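You operate a simulated robot arm through the tools that you are given. There is no shell and no other tool. Be economical: measure what you need, move in short steps, check, and stop when the job is done.

The job below is to be done with a simulated two-armed robot. You get a single attempt, and the scene is never put back.

TASK
Lift the layer board over cells A and B with both hands and nest the three wheel trims.
Fine: Medium into large, small into medium; slide the trims slider to green and leave the other sliders.

The check looks at the end state, three seconds after you hand in, the way a careful person would. Anything else that was tipped, shoved, dropped, spilled or broken makes it a failure.

THE ROBOT
Two 7-joint arms with two-finger parallel grippers on one trunk, on a base that drives. Base frame: it is fixed to the floor where the robot stands at the start and does not move with it; the origin is under the middle of the robot, x ahead of it, y to its left, z up; the surface under the hand at the start is at about z = 744. Units: mm, degrees, N and s.
The left shoulder is at the start at [70, 134, 1151], the right one opposite. With the tool pointing down near the work surface each hand reaches from about 100 to 640 mm from the robot's upright axis, wherever it stands, measured 20 degrees to its own side. Places, roughly: brackets slider [600, 600, 1100]; top of cells A and B [500, -400, 800]; trims slider [600, 1000, 1100]; valves slider [600, 800, 1100]. Payload 1.57 kg a hand.
The TCP of each hand is the grasp point between the finger pads, 30 mm short of the fingertips. In the tool frame z runs along the fingers and y along their closing line. Largest opening 80 mm; finger width 17, thickness 12; the body of the gripper, 40 by 82 mm, starts 80 mm behind the TCP.
Orientation is that of the tool frame in the base frame, as [roll, pitch, yaw] about the fixed x, y, z axes, in that order (R = Rz(yaw) Ry(pitch) Rx(roll)). With the fingers straight down and closing along the base's y, the tool's x points along the base's -x, its y along +y and its z along -z.

THE INTERFACE
- The arms move only by the tool arm_command. It takes "left_series", "right_series" or both (then of equal length, played together; a hand with none holds still); each is a list of rows, each a list of 7 numbers: the shift along the base's x, y, z in mm, then the turn, a rotation vector about the base's x, y, z in rad, then the opening, from 0 (shut) to 1 (fully open). In form: [[dx, dy, dz, ax, ay, az, hand], ...]. A call has 1 to 12 rows; each row is the pose to reach, as a shift and turn from the pose commanded when the call began. A row lasts 0.2 s, in which the tool goes at most 50 mm and 8.6 degrees; a call with a longer step from one row to the next is refused whole, and so is a gripper value outside its range. A pose out of reach is approached as far as the arm can. The call stops where the force on the tool passes 50 N (or 10 N more than at its start, if that is more) or the arm is blocked; 0.2 s more then pass. Each finger travels about 153 mm/s and halts on what it meets, pressing with about 21 N; the grip force reading is that of the motor and also rises with nothing between the fingers. The clock runs only during rows and for 0.2 s after the last one: add rows that repeat a pose to give the fingers time. The reply holds the time, the measured pose of the TCP, the force on the tool along the base axes, the opening and the grip force, in the units named above and with some noise, with the torque about the TCP (base axes, N m) and any sound that the robot's microphone picked up.
- Cameras (640 x 400 px; columns grow to the right, rows downward): "scene" is now at [123.7, -11.6, 1378.2]; the picture's right is [-0.23, -0.97, 0.00], its down [-0.65, 0.16, -0.74] and it looks along [0.72, -0.17, -0.67] (base axes); focal length 246 px, centre (320, 200). "left" rides on the left gripper at [72, 7, -122] in its tool frame; the picture's right is [-0.09, 1.00, 0.00], its down [-0.84, -0.08, -0.54] and it looks along [-0.54, -0.05, 0.84] (tool axes); focal length 238 px, centre (320, 200). "right" rides on the right gripper at [72, -7, -122] in its tool frame; the picture's right is [0.09, 1.00, 0.00], its down [-0.84, 0.08, -0.54] and it looks along [-0.54, 0.05, 0.84] (tool axes); focal length 238 px, centre (320, 200). There is no depth. A picture from a camera that has moved, and an enlarged one, comes with that camera's place and axes in the base frame and with its lens. The place of the scene camera against the robot may be out by one fixed shift of up to 18 mm in any direction.
- camera(camera): a new picture of that camera. No time passes.
- lift_body(by): slides the trunk up (or, below 0, down) by that many mm; the arms and the scene camera ride with it, the base frame stays. It gives what a move gives, with no picture.
- base_move(legs): drives the robot by 1 to 6 legs, each [ahead, left, turn to the left] in mm, mm and degrees, along the robot's own axes; the way and the turn of a leg run together, so that a leg with both is an arc; at most 1500 mm and 180 degrees a leg. The arms and the cameras ride along, it lands a little off, and it stops where it bumps. It gives what a move gives.
- aim_head(pan, tilt): turns the head with the scene camera to pan (to the left, within 86 degrees either way) and tilt (down, from -29 to 69), counted from straight ahead of the robot. It gives what a move gives.
- zoom(camera, box): a new picture of the part [left, top, right, bottom] of that camera's present view, enlarged. No time passes.
- job_done(): hands the job in; it is judged then, once.

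Go step by step. Nothing tells you exact positions but the pictures and the camera data: compare them with the known pose of the tool, close in by small moves and look again before you grip or let go. The budget is 120 turns and 100 pictures, counting those below and the enlarged ones. Unless the task says otherwise, let go and move clear before handing in, and close with one line.

The tools are called as a command line: name --argument value ..., lists and objects as JSON in quotes. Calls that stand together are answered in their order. arm_command: Moves the arms, as the interface text tells. Its arguments: {"type":"object","properties":{"left_series":{"type":"array","items":{"type":"array","items":{"type":"number"}}},"right_series":{"type":"array","items":{"type":"array","items":{"type":"number"}}}},"required":[]} The other tools are called the same way: lift_body (by) slides the trunk up or down; base_move (legs) drives the base; aim_head (pan, tilt) turns the head that bears the scene camera; camera (camera) takes a picture; zoom (camera, box) takes an enlarged picture of a part of a camera's view; job_done () hands the job in.

At the start:

```text
t: 0.0
left_eef_pos: [501.2, 197.2, 1051.9]
left_orientation: [180.0, -0.1, 180.0]
left_wrist_force: [0.1, 1.0, -0.9]
left_ft_torque: [0.01, 0.02, 0.01]
left_finger_gap: 80.3
left_grip_force: 0.1
right_eef_pos: [474.2, -167.2, 1129.8]
right_orientation: [180.0, 0.1, -180.0]
right_wrist_force: [-0.8, -0.7, -0.5]
right_ft_torque: [-0.03, -0.02, -0.02]
right_finger_gap: 79.9
right_grip_force: 0.0
trunk travel left (down, up): [-725.0, 215.0]
robot x, y, heading: [2.6, -1.1, -0.2]
head pan, tilt: [-13.6, 41.9]
```

scene: 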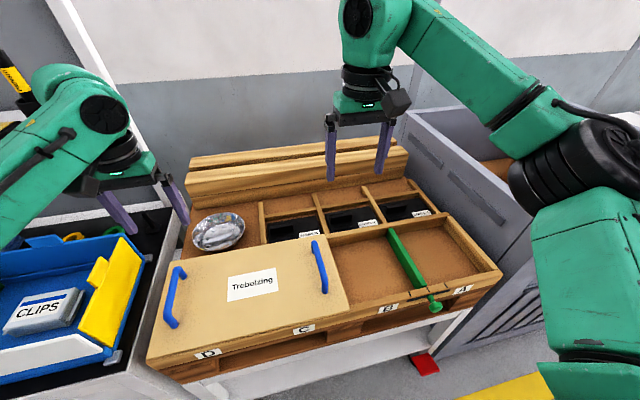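
right: 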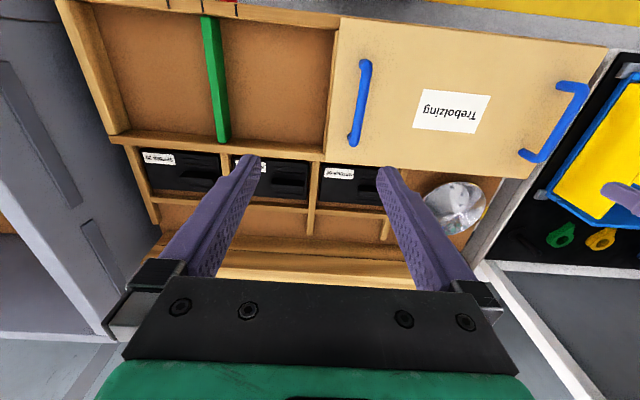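
left: 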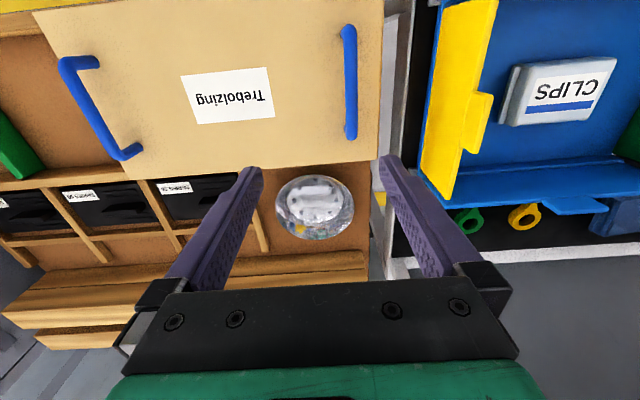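

I see a pallet box with a "Trebolzing" board that has two blue handles and lies over cells C and D. Cells A and B are open on the right, with a green bar across them. I'll look closer before moving anything.

zoom --camera "scene" --box '[140, 120, 520, 390]'

zoom --camera "right" --box '[60, 0, 640, 260]'

aim_head --pan 45 --tilt 25

camera --camera "scene"

```text
1.48 times, centred on (330, 255) of scene
camera zoom: at [123.7, -11.6, 1378.2], right [-0.23, -0.97, 0.0], down [-0.65, 0.16, -0.74], along [0.72, -0.17, -0.67], focal length 365 px, centre (305, 118)
```

zoom: 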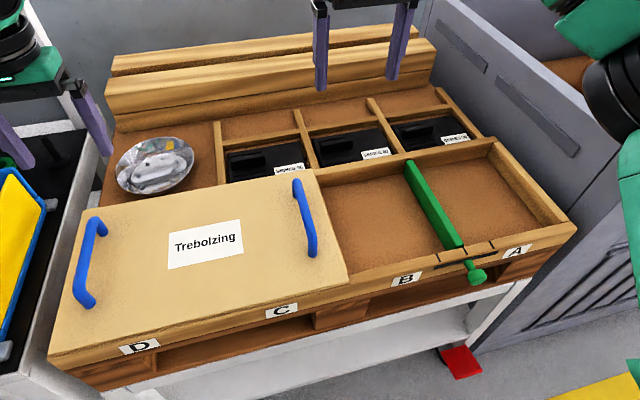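

```text
1.10 times, centred on (350, 130) of right
camera zoom: at [402.4, -173.1, 1249.5], right [-0.09, 1.0, 0.0], down [0.84, 0.08, 0.54], along [0.54, 0.05, -0.84], focal length 263 px, centre (287, 277)
```

zoom: 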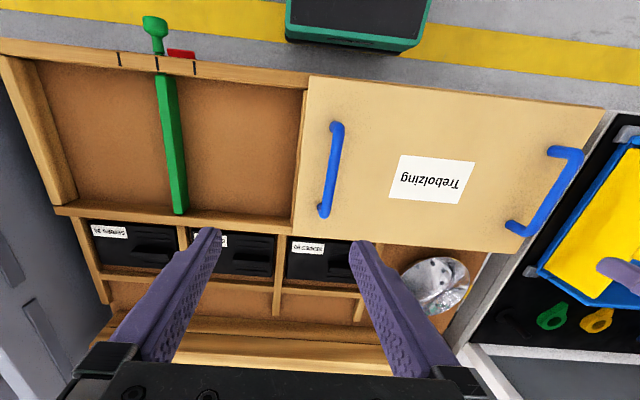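

```text
t: 1.3
left_eef_pos: [501.2, 198.3, 1050.9]
left_orientation: [180.0, -0.1, -180.0]
left_wrist_force: [-0.2, -0.2, -0.7]
left_ft_torque: [0.02, -0.02, 0.04]
left_finger_gap: 80.0
left_grip_force: 0.1
right_eef_pos: [473.0, -166.8, 1128.8]
right_orientation: [-179.9, -0.1, -180.0]
right_wrist_force: [-0.4, -0.2, 0.4]
right_ft_torque: [0.0, 0.04, 0.0]
right_finger_gap: 80.1
right_grip_force: 0.2
trunk travel left (down, up): [-725.0, 215.0]
robot x, y, heading: [0.4, -2.0, -0.3]
head pan, tilt: [45.0, 25.0]
```

```text
94 pictures are left
camera scene: at [107.5, 73.1, 1404.2], right [0.71, -0.71, 0.0], down [-0.3, -0.3, -0.91], along [0.64, 0.64, -0.42], focal length 246 px, centre (320, 200)
```

scene: 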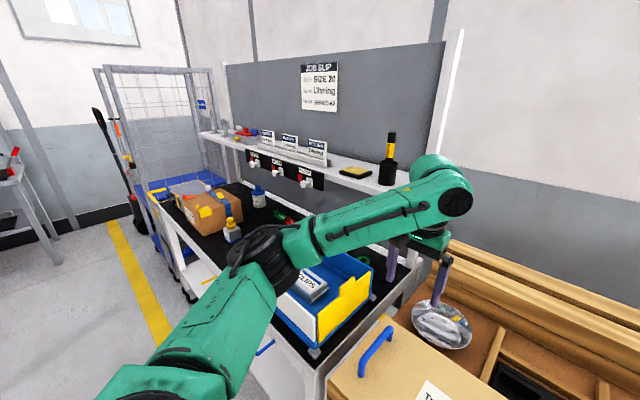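

The rack on the left has a job slip and some sliders. I'll zoom in to read them.

zoom --camera "scene" --box '[280, 50, 360, 120]'

zoom --camera "scene" --box '[200, 110, 420, 220]'

aim_head --pan -25 --tilt 50

camera --camera "scene"

```text
5.71 times, centred on (320, 85) of scene
camera zoom: at [107.5, 73.1, 1404.2], right [0.71, -0.71, 0.0], down [-0.3, -0.3, -0.91], along [0.64, 0.64, -0.42], focal length 1408 px, centre (320, 857)
```

zoom: 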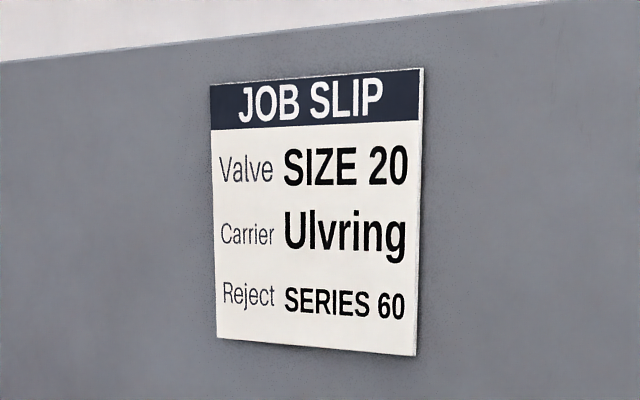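

```text
2.91 times, centred on (310, 165) of scene
camera zoom: at [107.5, 73.1, 1404.2], right [0.71, -0.71, 0.0], down [-0.3, -0.3, -0.91], along [0.64, 0.64, -0.42], focal length 717 px, centre (349, 302)
```

zoom: 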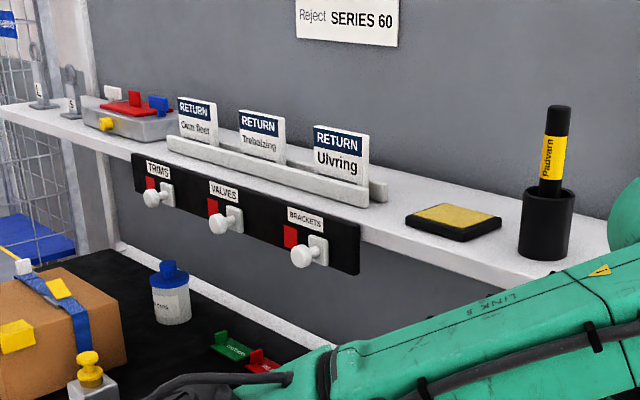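

```text
t: 2.7
left_eef_pos: [503.0, 197.6, 1052.1]
left_orientation: [-179.9, 0.0, -180.0]
left_wrist_force: [0.8, 0.5, -0.3]
left_ft_torque: [0.01, -0.03, 0.01]
left_finger_gap: 80.1
left_grip_force: 0.2
right_eef_pos: [473.3, -167.4, 1128.5]
right_orientation: [-180.0, 0.0, 180.0]
right_wrist_force: [0.1, 0.2, 0.7]
right_ft_torque: [0.0, 0.0, 0.02]
right_finger_gap: 80.2
right_grip_force: 0.1
trunk travel left (down, up): [-725.0, 215.0]
robot x, y, heading: [0.3, 1.1, 0.2]
head pan, tilt: [-25.0, 50.0]
```

```text
91 pictures are left
camera scene: at [112.1, -24.5, 1366.8], right [-0.42, -0.91, 0.0], down [-0.69, 0.32, -0.64], along [0.58, -0.27, -0.77], focal length 246 px, centre (320, 200)
```

scene: 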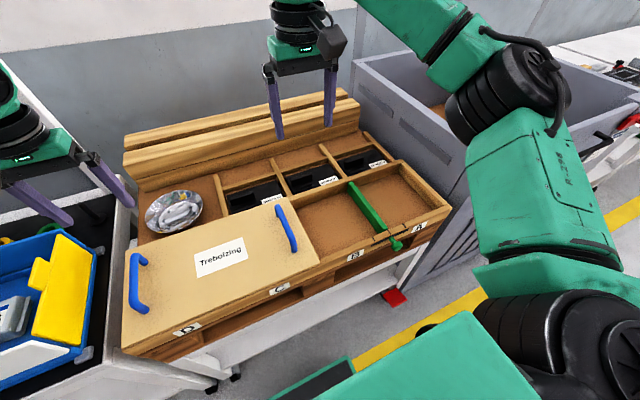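

zoom --camera "scene" --box '[300, 150, 460, 270]'

zoom --camera "scene" --box '[110, 160, 270, 260]'

zoom --camera "left" --box '[220, 150, 400, 260]'

zoom --camera "right" --box '[90, 0, 350, 160]'

```text
3.33 times, centred on (380, 210) of scene
camera zoom: at [112.1, -24.5, 1366.8], right [-0.42, -0.91, 0.0], down [-0.69, 0.32, -0.64], along [0.58, -0.27, -0.77], focal length 822 px, centre (120, 167)
```

zoom: 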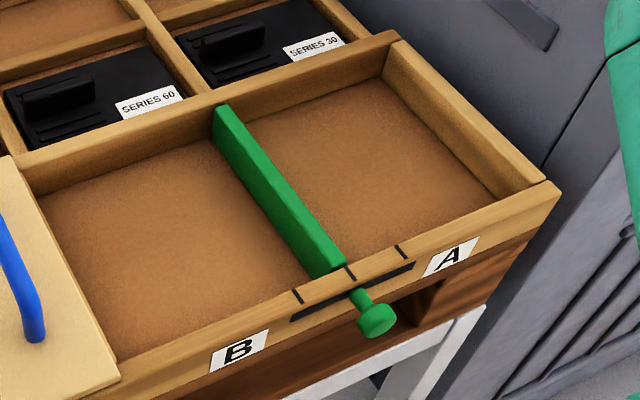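

```text
4.00 times, centred on (190, 210) of scene
camera zoom: at [112.1, -24.5, 1366.8], right [-0.42, -0.91, 0.0], down [-0.69, 0.32, -0.64], along [0.58, -0.27, -0.77], focal length 986 px, centre (840, 160)
```

zoom: 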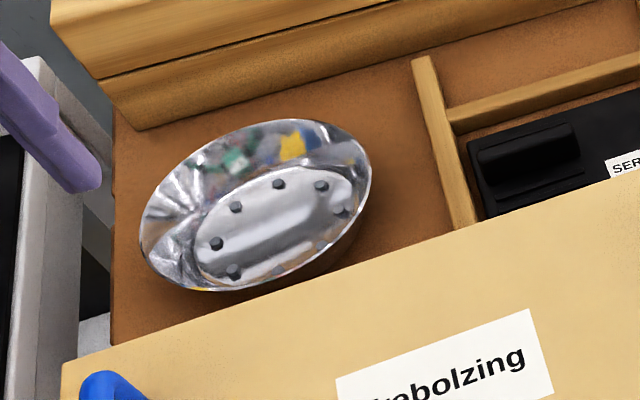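

```text
3.56 times, centred on (310, 205) of left
camera zoom: at [428.7, 204.0, 1173.2], right [0.09, 1.0, 0.0], down [0.84, -0.08, 0.54], along [0.54, -0.05, -0.84], focal length 848 px, centre (356, 182)
```

zoom: 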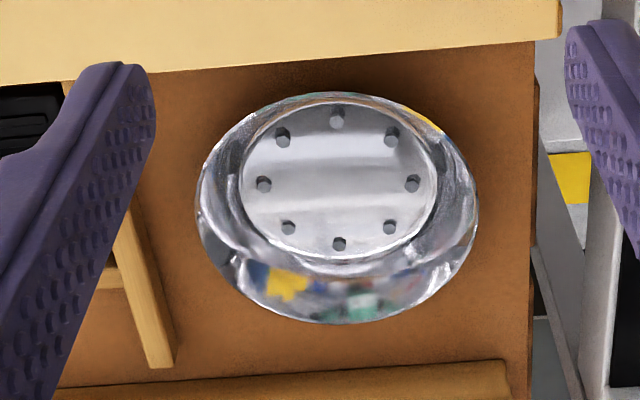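

```text
2.46 times, centred on (220, 80) of right
camera zoom: at [402.5, -173.1, 1249.5], right [-0.09, 1.0, 0.0], down [0.84, 0.08, 0.54], along [0.54, 0.05, -0.84], focal length 587 px, centre (566, 495)
```

zoom: 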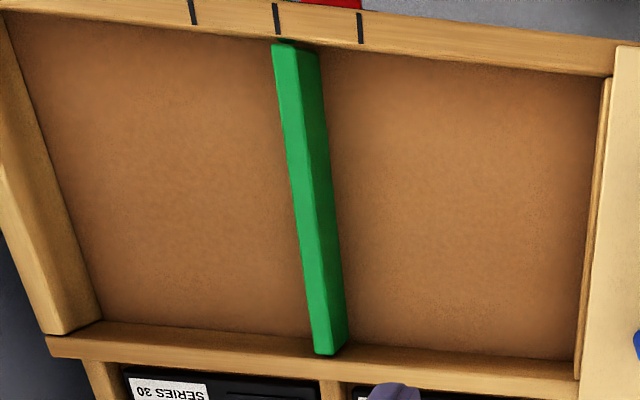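

The dish at the back left is one of the trims, and the others are probably under the board. So the board has to go from C/D onto A/B; the green divider sits below the rim. I estimate the handles at (472, 239) and (467, -100), and I'll bring both hands above them to look.

arm_command --left_series '[[-15, 20, -25, 0, 0, 0, 1], [-30, 41, -50, 0, 0, 0, 1], [-30, 41, -75, 0, 0, 0, 1], [-30, 41, -100, 0, 0, 0, 1], [-30, 41, -100, 0, 0, 0, 1], [-30, 41, -100, 0, 0, 0, 1]]' --right_series '[[-3, 20, -40, 0, 0, 0, 1], [-6, 40, -70, 0, 0, 0, 1], [-6, 60, -100, 0, 0, 0, 1], [-6, 67, -130, 0, 0, 0, 1], [-6, 67, -155, 0, 0, 0, 1], [-6, 67, -175, 0, 0, 0, 1]]'

camera --camera "left"

camera --camera "right"

```text
t: 4.1
left_eef_pos: [469.6, 236.6, 952.4]
left_orientation: [-179.9, 0.0, -179.9]
left_wrist_force: [-0.4, -0.9, 0.4]
left_ft_torque: [-0.06, -0.02, -0.03]
left_finger_gap: 80.1
left_grip_force: 0.0
right_eef_pos: [466.2, -102.7, 951.3]
right_orientation: [-180.0, 0.0, -180.0]
right_wrist_force: [-0.7, -0.4, -0.5]
right_ft_torque: [0.0, -0.02, 0.01]
right_finger_gap: 80.0
right_grip_force: 0.0
trunk travel left (down, up): [-725.0, 215.0]
robot x, y, heading: [-0.9, 2.0, -0.2]
head pan, tilt: [-25.0, 50.0]
```

```text
86 pictures are left
camera left: at [396.3, 243.6, 1074.2], right [0.09, 1.0, 0.0], down [0.84, -0.08, 0.54], along [0.54, -0.05, -0.84], focal length 238 px, centre (320, 200)
```

left: 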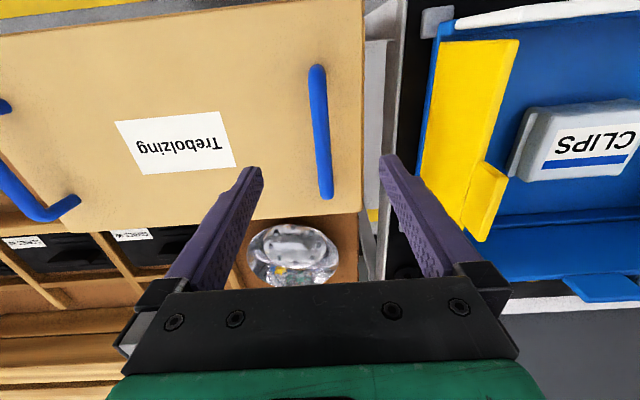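

```text
85 pictures are left
camera right: at [395.7, -107.0, 1073.1], right [-0.09, 1.0, 0.0], down [0.84, 0.08, 0.54], along [0.54, 0.05, -0.84], focal length 238 px, centre (320, 200)
```

right: 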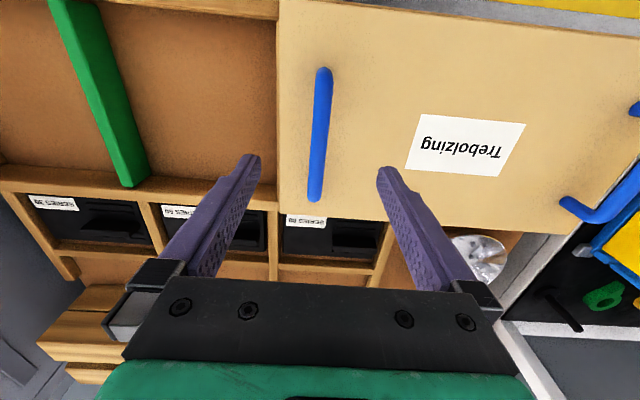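

The board top comes out at z≈796 and the handle bars at z≈825–835, near y=239 and y=-100. I'll lower both open hands astride the bars.

arm_command --left_series '[[8, 2, -30, 0, 0, 0, 1], [8, 2, -60, 0, 0, 0, 1], [8, 2, -85, 0, 0, 0, 1], [8, 2, -100, 0, 0, 0, 1], [8, 2, -110, 0, 0, 0, 1], [8, 2, -110, 0, 0, 0, 1]]' --right_series '[[12, 2, -30, 0, 0, 0, 1], [12, 2, -60, 0, 0, 0, 1], [12, 2, -85, 0, 0, 0, 1], [12, 2, -100, 0, 0, 0, 1], [12, 2, -110, 0, 0, 0, 1], [12, 2, -110, 0, 0, 0, 1]]'

camera --camera "left"

camera --camera "right"

camera --camera "scene"

```text
t: 5.5
left_eef_pos: [481.2, 240.4, 841.9]
left_orientation: [180.0, 0.0, 180.0]
left_wrist_force: [0.7, -1.0, -0.3]
left_ft_torque: [0.0, -0.01, 0.0]
left_finger_gap: 79.7
left_grip_force: 0.1
right_eef_pos: [481.6, -96.6, 844.1]
right_orientation: [-180.0, 0.0, 179.9]
right_wrist_force: [0.2, -1.2, -0.4]
right_ft_torque: [0.0, 0.03, 0.0]
right_finger_gap: 79.8
right_grip_force: 0.0
trunk travel left (down, up): [-725.0, 215.0]
robot x, y, heading: [0.2, 3.2, -0.1]
head pan, tilt: [-25.0, 50.0]
```

```text
84 pictures are left
camera left: at [407.0, 246.9, 963.3], right [0.09, 1.0, 0.0], down [0.84, -0.08, 0.54], along [0.54, -0.05, -0.84], focal length 238 px, centre (320, 200)
```

left: 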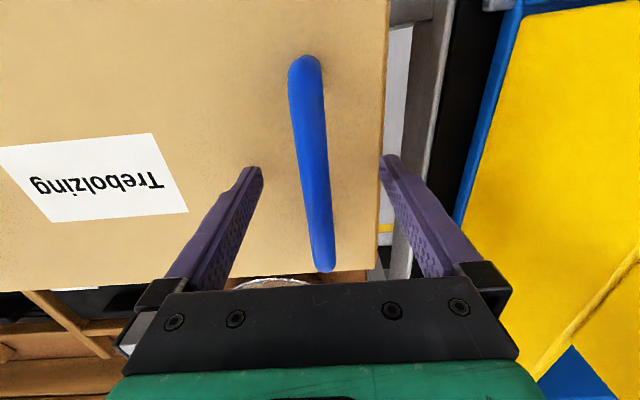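

```text
83 pictures are left
camera right: at [409.0, -102.6, 965.4], right [-0.09, 1.0, 0.0], down [0.84, 0.08, 0.54], along [0.54, 0.05, -0.84], focal length 238 px, centre (320, 200)
```

right: 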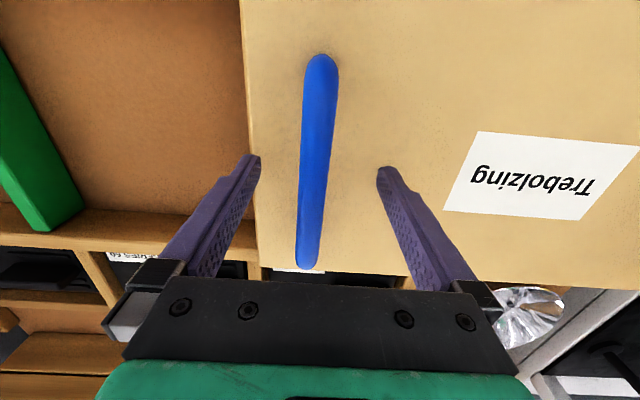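

```text
82 pictures are left
camera scene: at [112.0, -24.6, 1366.7], right [-0.42, -0.91, 0.0], down [-0.69, 0.32, -0.64], along [0.58, -0.27, -0.77], focal length 246 px, centre (320, 200)
```

scene: 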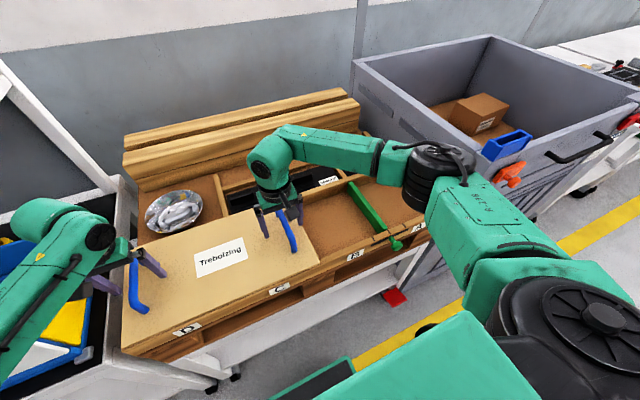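

The bars are between the fingers with only a slight offset. I'll go 10 mm lower and close.

arm_command --left_series '[[0, -4, -5, 0, 0, 0, 1], [0, -4, -10, 0, 0, 0, 1], [0, -4, -10, 0, 0, 0, 0.6], [0, -4, -10, 0, 0, 0, 0.3], [0, -4, -10, 0, 0, 0, 0], [0, -4, -10, 0, 0, 0, 0], [0, -4, -10, 0, 0, 0, 0]]' --right_series '[[0, -2, -6, 0, 0, 0, 1], [0, -2, -12, 0, 0, 0, 1], [0, -2, -12, 0, 0, 0, 0.6], [0, -2, -12, 0, 0, 0, 0.3], [0, -2, -12, 0, 0, 0, 0], [0, -2, -12, 0, 0, 0, 0], [0, -2, -12, 0, 0, 0, 0]]'

camera --camera "left"

camera --camera "right"

```text
t: 7.1
left_eef_pos: [477.6, 238.0, 834.2]
left_orientation: [179.7, 0.1, -179.8]
left_wrist_force: [6.9, 29.9, 2.5]
left_ft_torque: [-0.4, 0.27, -0.08]
left_finger_gap: 15.7
left_grip_force: 21.0
right_eef_pos: [480.4, -101.5, 834.5]
right_orientation: [-179.7, 0.3, 179.6]
right_wrist_force: [1.7, -33.5, 34.5]
right_ft_torque: [0.48, 0.75, 0.28]
right_finger_gap: 15.6
right_grip_force: 21.0
trunk travel left (down, up): [-725.0, 215.0]
robot x, y, heading: [-1.9, -0.4, -0.2]
head pan, tilt: [-25.0, 50.0]
```

```text
81 pictures are left
camera left: at [404.8, 244.3, 955.4], right [0.09, 1.0, 0.01], down [0.84, -0.08, 0.54], along [0.54, -0.04, -0.84], focal length 238 px, centre (320, 200)
```

left: 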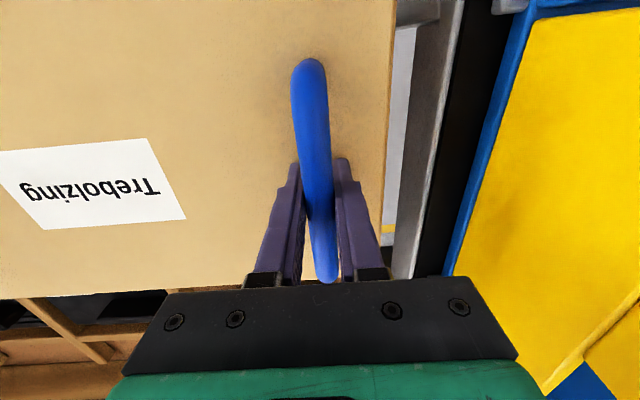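

```text
80 pictures are left
camera right: at [408.1, -106.4, 955.3], right [-0.09, 1.0, 0.0], down [0.83, 0.08, 0.55], along [0.54, 0.04, -0.84], focal length 238 px, centre (320, 200)
```

right: 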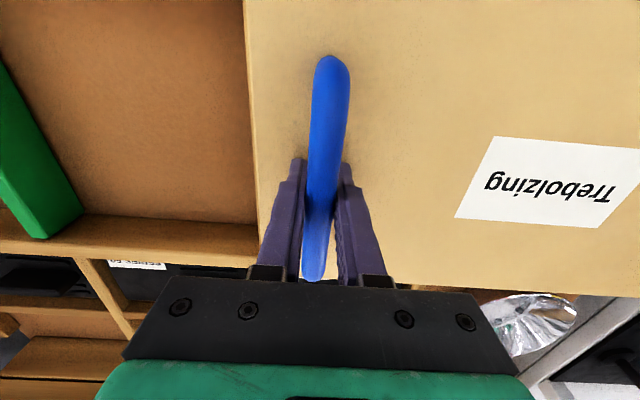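

Both handles are gripped. I'll relax the inward squeeze by a few mm and lift slowly.

arm_command --left_series '[[0, 2, 0, 0, 0, 0, 0], [0, 2, 8, 0, 0, 0, 0], [0, 2, 16, 0, 0, 0, 0], [0, 2, 26, 0, 0, 0, 0], [0, 2, 36, 0, 0, 0, 0], [0, 2, 46, 0, 0, 0, 0]]' --right_series '[[0, -2, 2, 0, 0, 0, 0], [0, -2, 8, 0, 0, 0, 0], [0, -2, 16, 0, 0, 0, 0], [0, -2, 26, 0, 0, 0, 0], [0, -2, 36, 0, 0, 0, 0], [0, -2, 46, 0, 0, 0, 0]]'

camera --camera "scene"

```text
t: 8.5
left_eef_pos: [480.5, 238.4, 877.0]
left_orientation: [179.9, 0.0, 180.0]
left_wrist_force: [0.0, 22.4, -3.2]
left_ft_torque: [-0.39, -0.53, -0.09]
left_finger_gap: 15.7
left_grip_force: 21.0
right_eef_pos: [479.2, -102.0, 876.9]
right_orientation: [-179.8, -0.1, 180.0]
right_wrist_force: [0.3, -22.8, -4.6]
right_ft_torque: [0.32, 0.46, -0.06]
right_finger_gap: 15.4
right_grip_force: 20.9
trunk travel left (down, up): [-725.0, 215.0]
robot x, y, heading: [-0.2, 2.6, 0.0]
head pan, tilt: [-25.0, 50.0]
```

```text
79 pictures are left
camera scene: at [112.9, -24.4, 1366.6], right [-0.42, -0.91, 0.0], down [-0.69, 0.32, -0.64], along [0.58, -0.27, -0.77], focal length 246 px, centre (320, 200)
```

scene: 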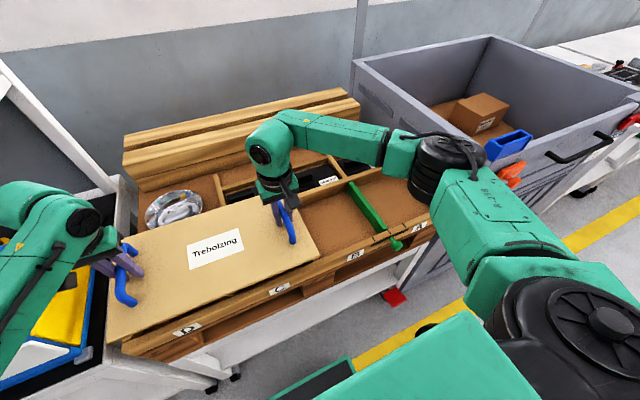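

The board is level and free. Before carrying it right I need to know how high the grey crate is, so that my right elbow clears it.

aim_head --pan -65 --tilt 35

camera --camera "scene"

camera --camera "right"

```text
t: 9.6
left_eef_pos: [479.9, 238.1, 876.6]
left_orientation: [180.0, -0.1, 180.0]
left_wrist_force: [-0.3, 22.2, -4.2]
left_ft_torque: [-0.31, -0.12, -0.11]
left_finger_gap: 15.7
left_grip_force: 21.1
right_eef_pos: [480.6, -102.1, 877.1]
right_orientation: [180.0, 0.0, 179.9]
right_wrist_force: [1.1, -22.0, -4.8]
right_ft_torque: [0.29, 0.09, -0.09]
right_finger_gap: 15.7
right_grip_force: 21.3
trunk travel left (down, up): [-725.0, 215.0]
robot x, y, heading: [-1.9, 3.6, -0.1]
head pan, tilt: [-65.0, 35.0]
```

```text
78 pictures are left
camera scene: at [81.0, -71.5, 1388.3], right [-0.91, -0.42, 0.0], down [-0.24, 0.52, -0.82], along [0.35, -0.74, -0.57], focal length 246 px, centre (320, 200)
```

scene: 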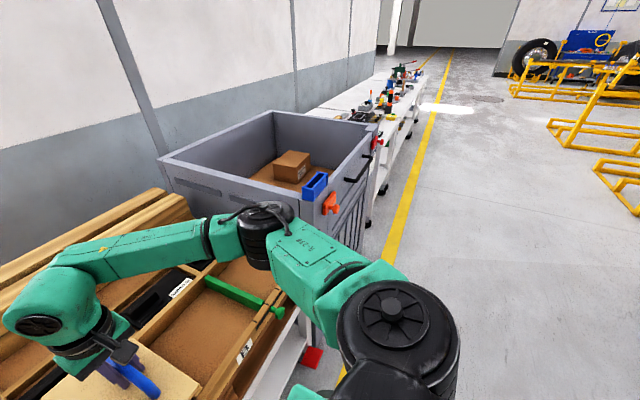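

```text
77 pictures are left
camera right: at [408.9, -107.1, 998.1], right [-0.09, 1.0, 0.0], down [0.84, 0.08, 0.54], along [0.54, 0.05, -0.84], focal length 238 px, centre (320, 200)
```

right: 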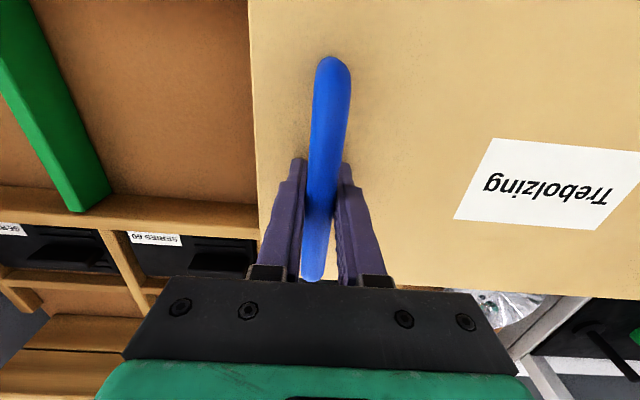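

The crate rim is at about z≈1000 and y<-570, so my right elbow must stay high and not go too far right. I'll raise the trunk 100 mm with the board held, drive 250 mm right, and do the remaining shift with the arms.

lift_body --by 100

base_move --legs '[[0, -250, 0]]'

camera --camera "scene"

```text
t: 10.9
left_eef_pos: [480.0, 237.4, 976.2]
left_orientation: [-180.0, -0.1, 180.0]
left_wrist_force: [-0.9, 20.5, -4.0]
left_ft_torque: [-0.28, 0.16, -0.13]
left_finger_gap: 15.5
left_grip_force: 21.1
right_eef_pos: [479.5, -101.8, 976.2]
right_orientation: [-179.9, -0.1, 179.9]
right_wrist_force: [0.5, -20.1, -3.3]
right_ft_torque: [0.25, -0.09, -0.14]
right_finger_gap: 15.8
right_grip_force: 20.8
trunk travel left (down, up): [-825.0, 115.0]
robot x, y, heading: [2.5, 0.3, 0.1]
head pan, tilt: [-65.0, 35.0]
```

```text
t: 12.7
left_eef_pos: [479.9, -9.6, 977.8]
left_orientation: [-180.0, 0.0, -179.8]
left_wrist_force: [-1.3, 19.6, -4.2]
left_ft_torque: [-0.27, -0.04, -0.15]
left_finger_gap: 15.6
left_grip_force: 21.3
right_eef_pos: [480.5, -349.6, 976.6]
right_orientation: [-180.0, -0.1, -179.9]
right_wrist_force: [0.1, -19.1, -4.5]
right_ft_torque: [0.28, 0.04, -0.08]
right_finger_gap: 15.7
right_grip_force: 21.5
trunk travel left (down, up): [-825.0, 115.0]
robot x, y, heading: [-1.0, -250.8, 0.1]
head pan, tilt: [-65.0, 35.0]
```

```text
76 pictures are left
camera scene: at [81.7, -320.2, 1488.5], right [-0.9, -0.43, 0.0], down [-0.25, 0.52, -0.82], along [0.35, -0.74, -0.57], focal length 246 px, centre (320, 200)
```

scene: 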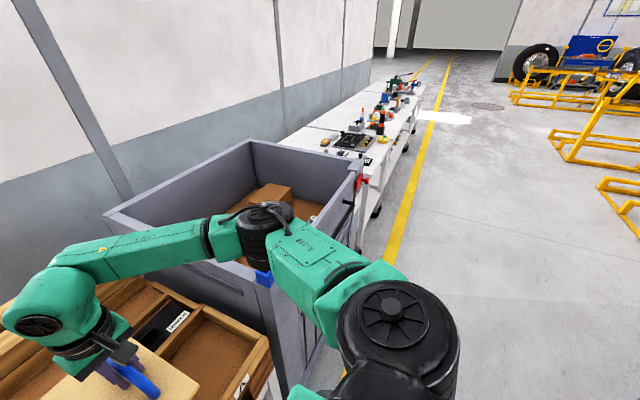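

The elbow clears the rim (z≈978). Now I need accurate positions for the A/B rim, so I'll look down at it.

aim_head --pan -30 --tilt 55

camera --camera "scene"

camera --camera "right"

camera --camera "left"

```text
t: 13.7
left_eef_pos: [481.1, -11.1, 977.2]
left_orientation: [180.0, -0.2, -179.7]
left_wrist_force: [-0.3, 0.4, -4.6]
left_ft_torque: [-0.03, 0.02, -0.16]
left_finger_gap: 15.7
left_grip_force: 20.9
right_eef_pos: [479.8, -351.1, 976.5]
right_orientation: [-179.9, -0.2, -179.9]
right_wrist_force: [0.2, -0.8, -4.4]
right_ft_torque: [-0.02, 0.03, -0.09]
right_finger_gap: 15.7
right_grip_force: 20.6
trunk travel left (down, up): [-825.0, 115.0]
robot x, y, heading: [-0.5, -249.6, 0.4]
head pan, tilt: [-30.0, 55.0]
```

```text
75 pictures are left
camera scene: at [106.7, -278.1, 1460.1], right [-0.5, -0.87, 0.0], down [-0.71, 0.41, -0.57], along [0.5, -0.29, -0.82], focal length 246 px, centre (320, 200)
```

scene: 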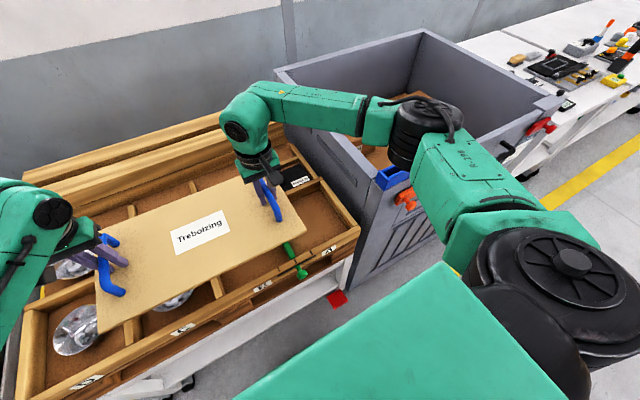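

```text
74 pictures are left
camera right: at [409.6, -356.5, 1098.1], right [-0.09, 1.0, 0.0], down [0.84, 0.08, 0.54], along [0.54, 0.05, -0.84], focal length 238 px, centre (320, 200)
```

right: 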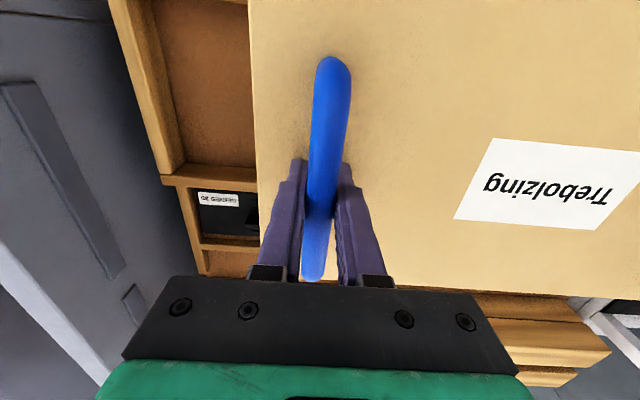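

```text
73 pictures are left
camera left: at [407.1, -4.2, 1098.7], right [0.09, 1.0, 0.0], down [0.84, -0.07, 0.54], along [0.54, -0.05, -0.84], focal length 238 px, centre (320, 200)
```

left: 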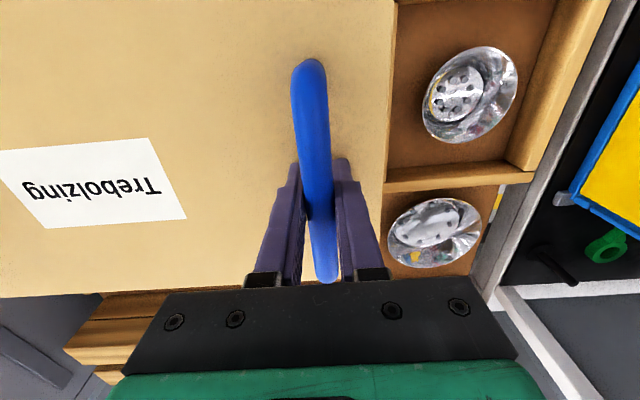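

The trims show up now: one in D, one in C and one behind D. The box ends are at y≈296 and -573, so the hands should go to about y=-176 and -516 with x unchanged. I'll shift them at this height.

arm_command --left_series '[[0, -15, 0, 0, 0, 0, 0], [0, -35, 0, 0, 0, 0, 0], [0, -55, 0, 0, 0, 0, 0], [0, -75, 0, 0, 0, 0, 0], [0, -95, 0, 0, 0, 0, 0], [0, -115, 0, 0, 0, 0, 0], [0, -135, 0, 0, 0, 0, 0], [0, -150, 0, 0, 0, 0, 0], [0, -160, 0, 0, 0, 0, 0], [0, -165, 0, 0, 0, 0, 0]]' --right_series '[[0, -15, 0, 0, 0, 0, 0], [0, -35, 0, 0, 0, 0, 0], [0, -55, 0, 0, 0, 0, 0], [0, -75, 0, 0, 0, 0, 0], [0, -95, 0, 0, 0, 0, 0], [0, -115, 0, 0, 0, 0, 0], [0, -135, 0, 0, 0, 0, 0], [0, -150, 0, 0, 0, 0, 0], [0, -160, 0, 0, 0, 0, 0], [0, -165, 0, 0, 0, 0, 0]]'

camera --camera "scene"

camera --camera "right"

camera --camera "left"

```text
t: 15.9
left_eef_pos: [481.3, -176.3, 977.9]
left_orientation: [179.9, -0.2, -179.7]
left_wrist_force: [0.0, 5.3, -4.3]
left_ft_torque: [0.04, -0.08, -0.04]
left_finger_gap: 15.8
left_grip_force: 21.2
right_eef_pos: [480.2, -515.7, 976.2]
right_orientation: [180.0, -0.1, -180.0]
right_wrist_force: [-0.1, -5.0, -4.1]
right_ft_torque: [0.08, 0.06, -0.04]
right_finger_gap: 15.9
right_grip_force: 20.7
trunk travel left (down, up): [-825.0, 115.0]
robot x, y, heading: [0.7, -253.1, 0.4]
head pan, tilt: [-30.0, 55.0]
```

```text
72 pictures are left
camera scene: at [106.7, -279.3, 1460.1], right [-0.5, -0.87, 0.0], down [-0.71, 0.41, -0.57], along [0.5, -0.28, -0.82], focal length 246 px, centre (320, 200)
```

scene: 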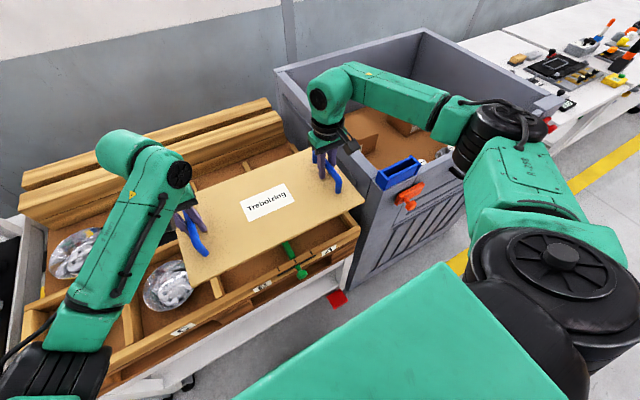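

```text
71 pictures are left
camera right: at [410.0, -522.7, 1098.2], right [-0.09, 1.0, 0.0], down [0.84, 0.08, 0.54], along [0.54, 0.05, -0.84], focal length 238 px, centre (320, 200)
```

right: 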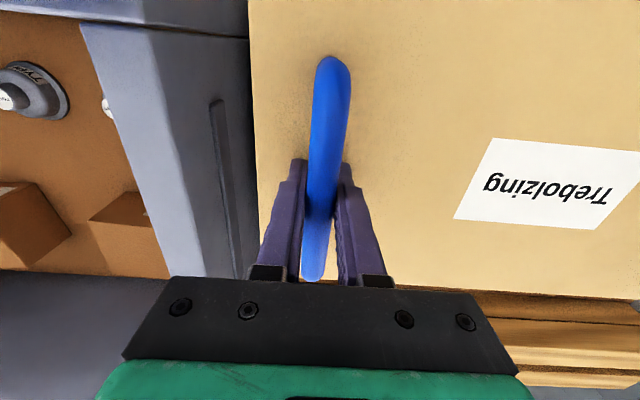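

```text
70 pictures are left
camera left: at [407.0, -170.4, 1099.0], right [0.09, 1.0, 0.0], down [0.84, -0.07, 0.54], along [0.54, -0.05, -0.84], focal length 238 px, centre (320, 200)
```

left: 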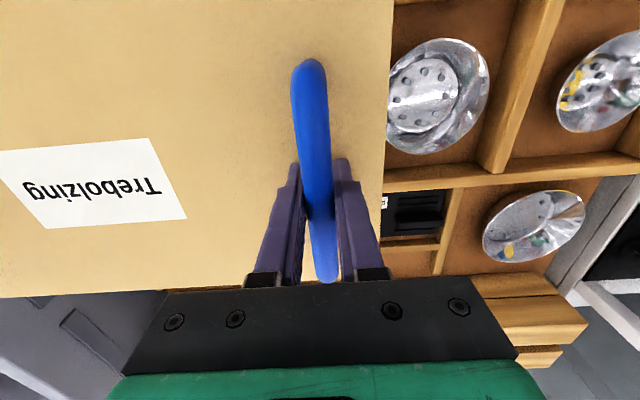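

The placement looks right, but on lowering, the right forearm would pass close to the crate rim. I'll raise the trunk another 100 mm so the elbow stays higher, and lower with the arms only.

lift_body --by 100

arm_command --left_series '[[0, 0, -20, 0, 0, 0, 0], [0, 0, -40, 0, 0, 0, 0], [0, 0, -60, 0, 0, 0, 0], [0, 0, -80, 0, 0, 0, 0], [0, 0, -100, 0, 0, 0, 0], [0, 0, -120, 0, 0, 0, 0], [0, 0, -140, 0, 0, 0, 0], [0, 0, -160, 0, 0, 0, 0], [0, 0, -175, 0, 0, 0, 0]]' --right_series '[[0, 0, -20, 0, 0, 0, 0], [0, 0, -40, 0, 0, 0, 0], [0, 0, -60, 0, 0, 0, 0], [0, 0, -80, 0, 0, 0, 0], [0, 0, -100, 0, 0, 0, 0], [0, 0, -120, 0, 0, 0, 0], [0, 0, -140, 0, 0, 0, 0], [0, 0, -160, 0, 0, 0, 0], [0, 0, -175, 0, 0, 0, 0]]'

camera --camera "scene"

camera --camera "left"

camera --camera "right"

```text
t: 17.3
left_eef_pos: [480.3, -175.8, 1078.1]
left_orientation: [-180.0, 0.0, -179.8]
left_wrist_force: [-0.4, 4.2, -4.7]
left_ft_torque: [-0.05, 0.08, -0.09]
left_finger_gap: 15.6
left_grip_force: 21.2
right_eef_pos: [482.0, -515.9, 1075.8]
right_orientation: [180.0, -0.1, -179.9]
right_wrist_force: [1.0, -4.6, -2.9]
right_ft_torque: [0.08, -0.11, -0.1]
right_finger_gap: 15.4
right_grip_force: 20.8
trunk travel left (down, up): [-925.0, 15.0]
robot x, y, heading: [0.9, -247.2, -0.0]
head pan, tilt: [-30.0, 55.0]
```

```text
t: 19.3
left_eef_pos: [479.9, -175.8, 903.9]
left_orientation: [-180.0, 0.0, -179.8]
left_wrist_force: [-1.7, 0.5, -4.8]
left_ft_torque: [-0.01, 0.15, -0.15]
left_finger_gap: 15.8
left_grip_force: 21.1
right_eef_pos: [480.4, -515.8, 902.8]
right_orientation: [179.9, 0.0, -179.8]
right_wrist_force: [1.8, 0.3, -5.1]
right_ft_torque: [0.0, -0.15, -0.22]
right_finger_gap: 15.7
right_grip_force: 21.2
trunk travel left (down, up): [-925.0, 15.0]
robot x, y, heading: [1.5, -248.4, 0.4]
head pan, tilt: [-30.0, 55.0]
```

```text
69 pictures are left
camera scene: at [107.0, -279.0, 1560.1], right [-0.5, -0.87, 0.0], down [-0.71, 0.41, -0.57], along [0.5, -0.28, -0.82], focal length 246 px, centre (320, 200)
```

scene: 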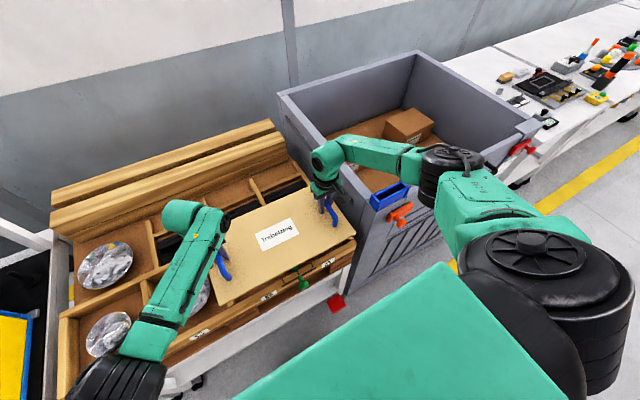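

```text
68 pictures are left
camera left: at [407.8, -169.5, 1025.3], right [0.09, 1.0, 0.0], down [0.84, -0.07, 0.54], along [0.54, -0.05, -0.84], focal length 238 px, centre (320, 200)
```

left: 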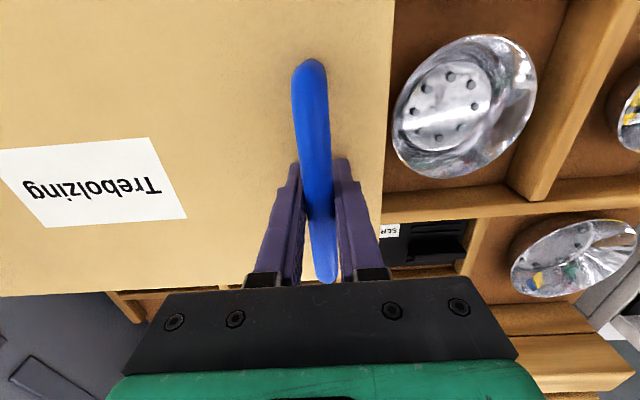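

```text
67 pictures are left
camera right: at [409.2, -522.2, 1024.2], right [-0.1, 1.0, 0.0], down [0.84, 0.08, 0.54], along [0.54, 0.05, -0.84], focal length 238 px, centre (320, 200)
```

right: 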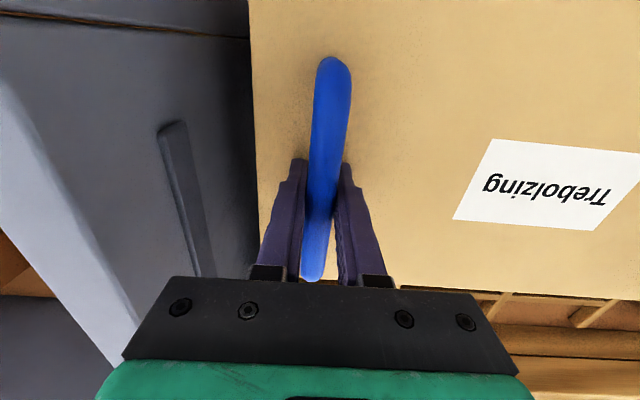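

The right forearm is well above the crate and the board is aligned. I'll lower the rest slowly to contact.

arm_command --left_series '[[0, 0, -20, 0, 0, 0, 0], [0, 0, -40, 0, 0, 0, 0], [0, 0, -52, 0, 0, 0, 0], [0, 0, -59, 0, 0, 0, 0], [0, 0, -63, 0, 0, 0, 0], [0, 0, -66, 0, 0, 0, 0]]' --right_series '[[0, 0, -20, 0, 0, 0, 0], [0, 0, -40, 0, 0, 0, 0], [0, 0, -52, 0, 0, 0, 0], [0, 0, -58, 0, 0, 0, 0], [0, 0, -62, 0, 0, 0, 0], [0, 0, -65, 0, 0, 0, 0]]'

camera --camera "scene"

camera --camera "left"

```text
t: 20.7
left_eef_pos: [480.9, -177.2, 837.9]
left_orientation: [179.9, 0.1, -179.7]
left_wrist_force: [0.0, 7.0, 3.7]
left_ft_torque: [-0.35, 0.73, -0.3]
left_finger_gap: 15.9
left_grip_force: 20.9
right_eef_pos: [479.6, -516.3, 855.0]
right_orientation: [-179.9, 0.1, -180.0]
right_wrist_force: [1.1, -7.4, -5.4]
right_ft_torque: [0.11, -0.02, -0.18]
right_finger_gap: 15.9
right_grip_force: 21.3
right hand out of reach, approached as far as the arm can: row 3, 4, 5, 6
trunk travel left (down, up): [-925.0, 15.0]
robot x, y, heading: [-2.2, -247.6, 0.3]
head pan, tilt: [-30.0, 55.0]
```

```text
66 pictures are left
camera scene: at [105.5, -279.6, 1560.3], right [-0.5, -0.87, 0.0], down [-0.71, 0.41, -0.57], along [0.5, -0.28, -0.82], focal length 246 px, centre (320, 200)
```

scene: 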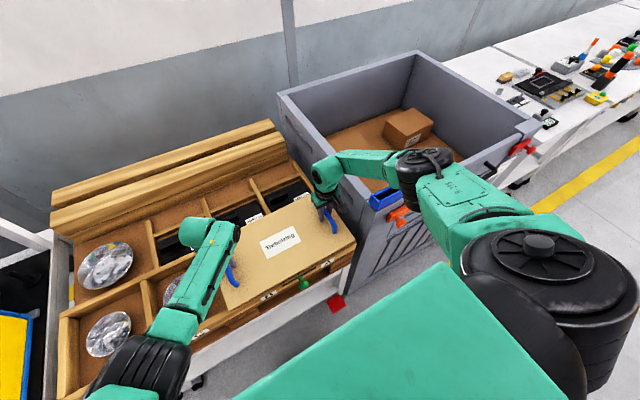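

```text
65 pictures are left
camera left: at [406.4, -170.7, 958.8], right [0.09, 1.0, 0.0], down [0.84, -0.08, 0.54], along [0.54, -0.05, -0.84], focal length 238 px, centre (320, 200)
```

left: 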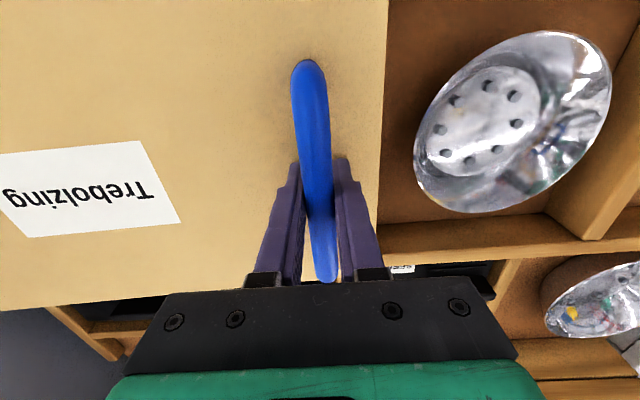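

The right arm ran out of reach 20 mm high. I'll level the left hand at the same height and then let the trunk sink.

arm_command --left_series '[[0, 0, 9, 0, 0, 0, 0], [0, 0, 18, 0, 0, 0, 0], [0, 0, 18, 0, 0, 0, 0]]'

lift_body --by -15

```text
t: 21.5
left_eef_pos: [480.2, -176.2, 854.9]
left_orientation: [179.9, -0.2, -179.8]
left_wrist_force: [-0.8, 10.5, -4.6]
left_ft_torque: [-0.08, 0.13, -0.22]
left_finger_gap: 15.8
left_grip_force: 21.3
right_eef_pos: [479.0, -516.0, 853.1]
right_orientation: [-179.8, -0.1, -180.0]
right_wrist_force: [1.2, -9.1, -4.0]
right_ft_torque: [0.15, -0.1, -0.14]
right_finger_gap: 16.0
right_grip_force: 20.2
trunk travel left (down, up): [-925.0, 15.0]
robot x, y, heading: [1.5, -251.7, 0.3]
head pan, tilt: [-30.0, 55.0]
```

```text
t: 22.1
left_eef_pos: [481.4, -177.2, 839.5]
left_orientation: [179.8, -0.2, -179.9]
left_wrist_force: [-0.4, 11.4, -4.0]
left_ft_torque: [-0.13, 0.29, -0.19]
left_finger_gap: 16.1
left_grip_force: 20.9
right_eef_pos: [479.3, -516.4, 837.6]
right_orientation: [-179.8, 0.0, -180.0]
right_wrist_force: [1.0, -11.1, -4.6]
right_ft_torque: [0.16, -0.26, -0.13]
right_finger_gap: 15.6
right_grip_force: 20.7
trunk travel left (down, up): [-910.0, 30.0]
robot x, y, heading: [1.4, -250.6, 0.0]
head pan, tilt: [-30.0, 55.0]
```

lift_body --by -5

camera --camera "left"

camera --camera "right"

zoom --camera "scene" --box '[180, 150, 420, 320]'

```text
t: 22.6
left_eef_pos: [478.4, -176.4, 836.0]
left_orientation: [180.0, -0.1, -179.9]
left_wrist_force: [-0.1, 11.2, -4.9]
left_ft_torque: [-0.13, 0.28, -0.15]
left_finger_gap: 15.7
left_grip_force: 20.3
right_eef_pos: [478.8, -516.1, 834.6]
right_orientation: [-179.8, 0.1, 180.0]
right_wrist_force: [0.1, -12.5, 4.5]
right_ft_torque: [0.18, 0.42, -0.08]
right_finger_gap: 15.8
right_grip_force: 21.2
trunk travel left (down, up): [-905.0, 35.0]
robot x, y, heading: [4.3, -249.5, 0.2]
head pan, tilt: [-30.0, 55.0]
```

```text
64 pictures are left
camera left: at [406.1, -169.7, 957.3], right [0.09, 1.0, 0.0], down [0.84, -0.07, 0.54], along [0.54, -0.05, -0.84], focal length 238 px, centre (320, 200)
```

left: 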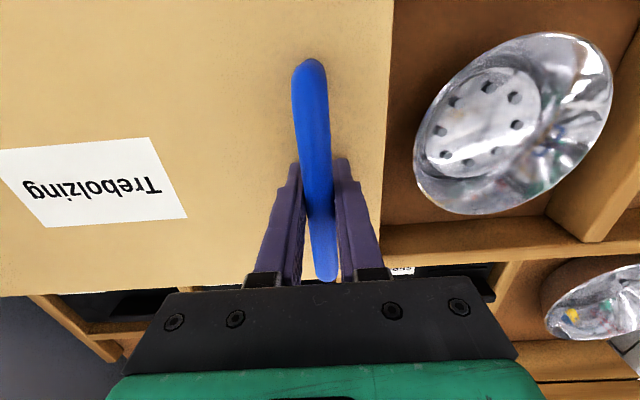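

```text
63 pictures are left
camera right: at [407.7, -521.4, 956.3], right [-0.09, 1.0, 0.0], down [0.84, 0.08, 0.54], along [0.54, 0.05, -0.84], focal length 238 px, centre (320, 200)
```

right: 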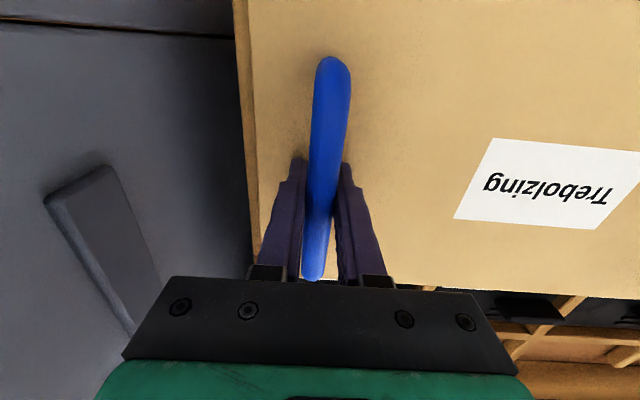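

```text
2.35 times, centred on (300, 235) of scene
camera zoom: at [105.4, -278.3, 1540.3], right [-0.5, -0.87, 0.0], down [-0.71, 0.41, -0.57], along [0.5, -0.29, -0.82], focal length 580 px, centre (367, 118)
```

zoom: 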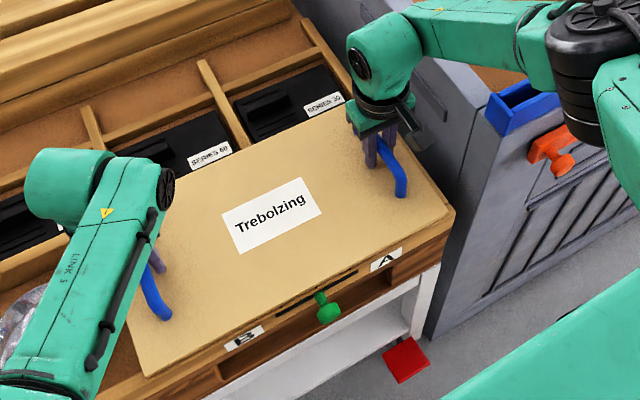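

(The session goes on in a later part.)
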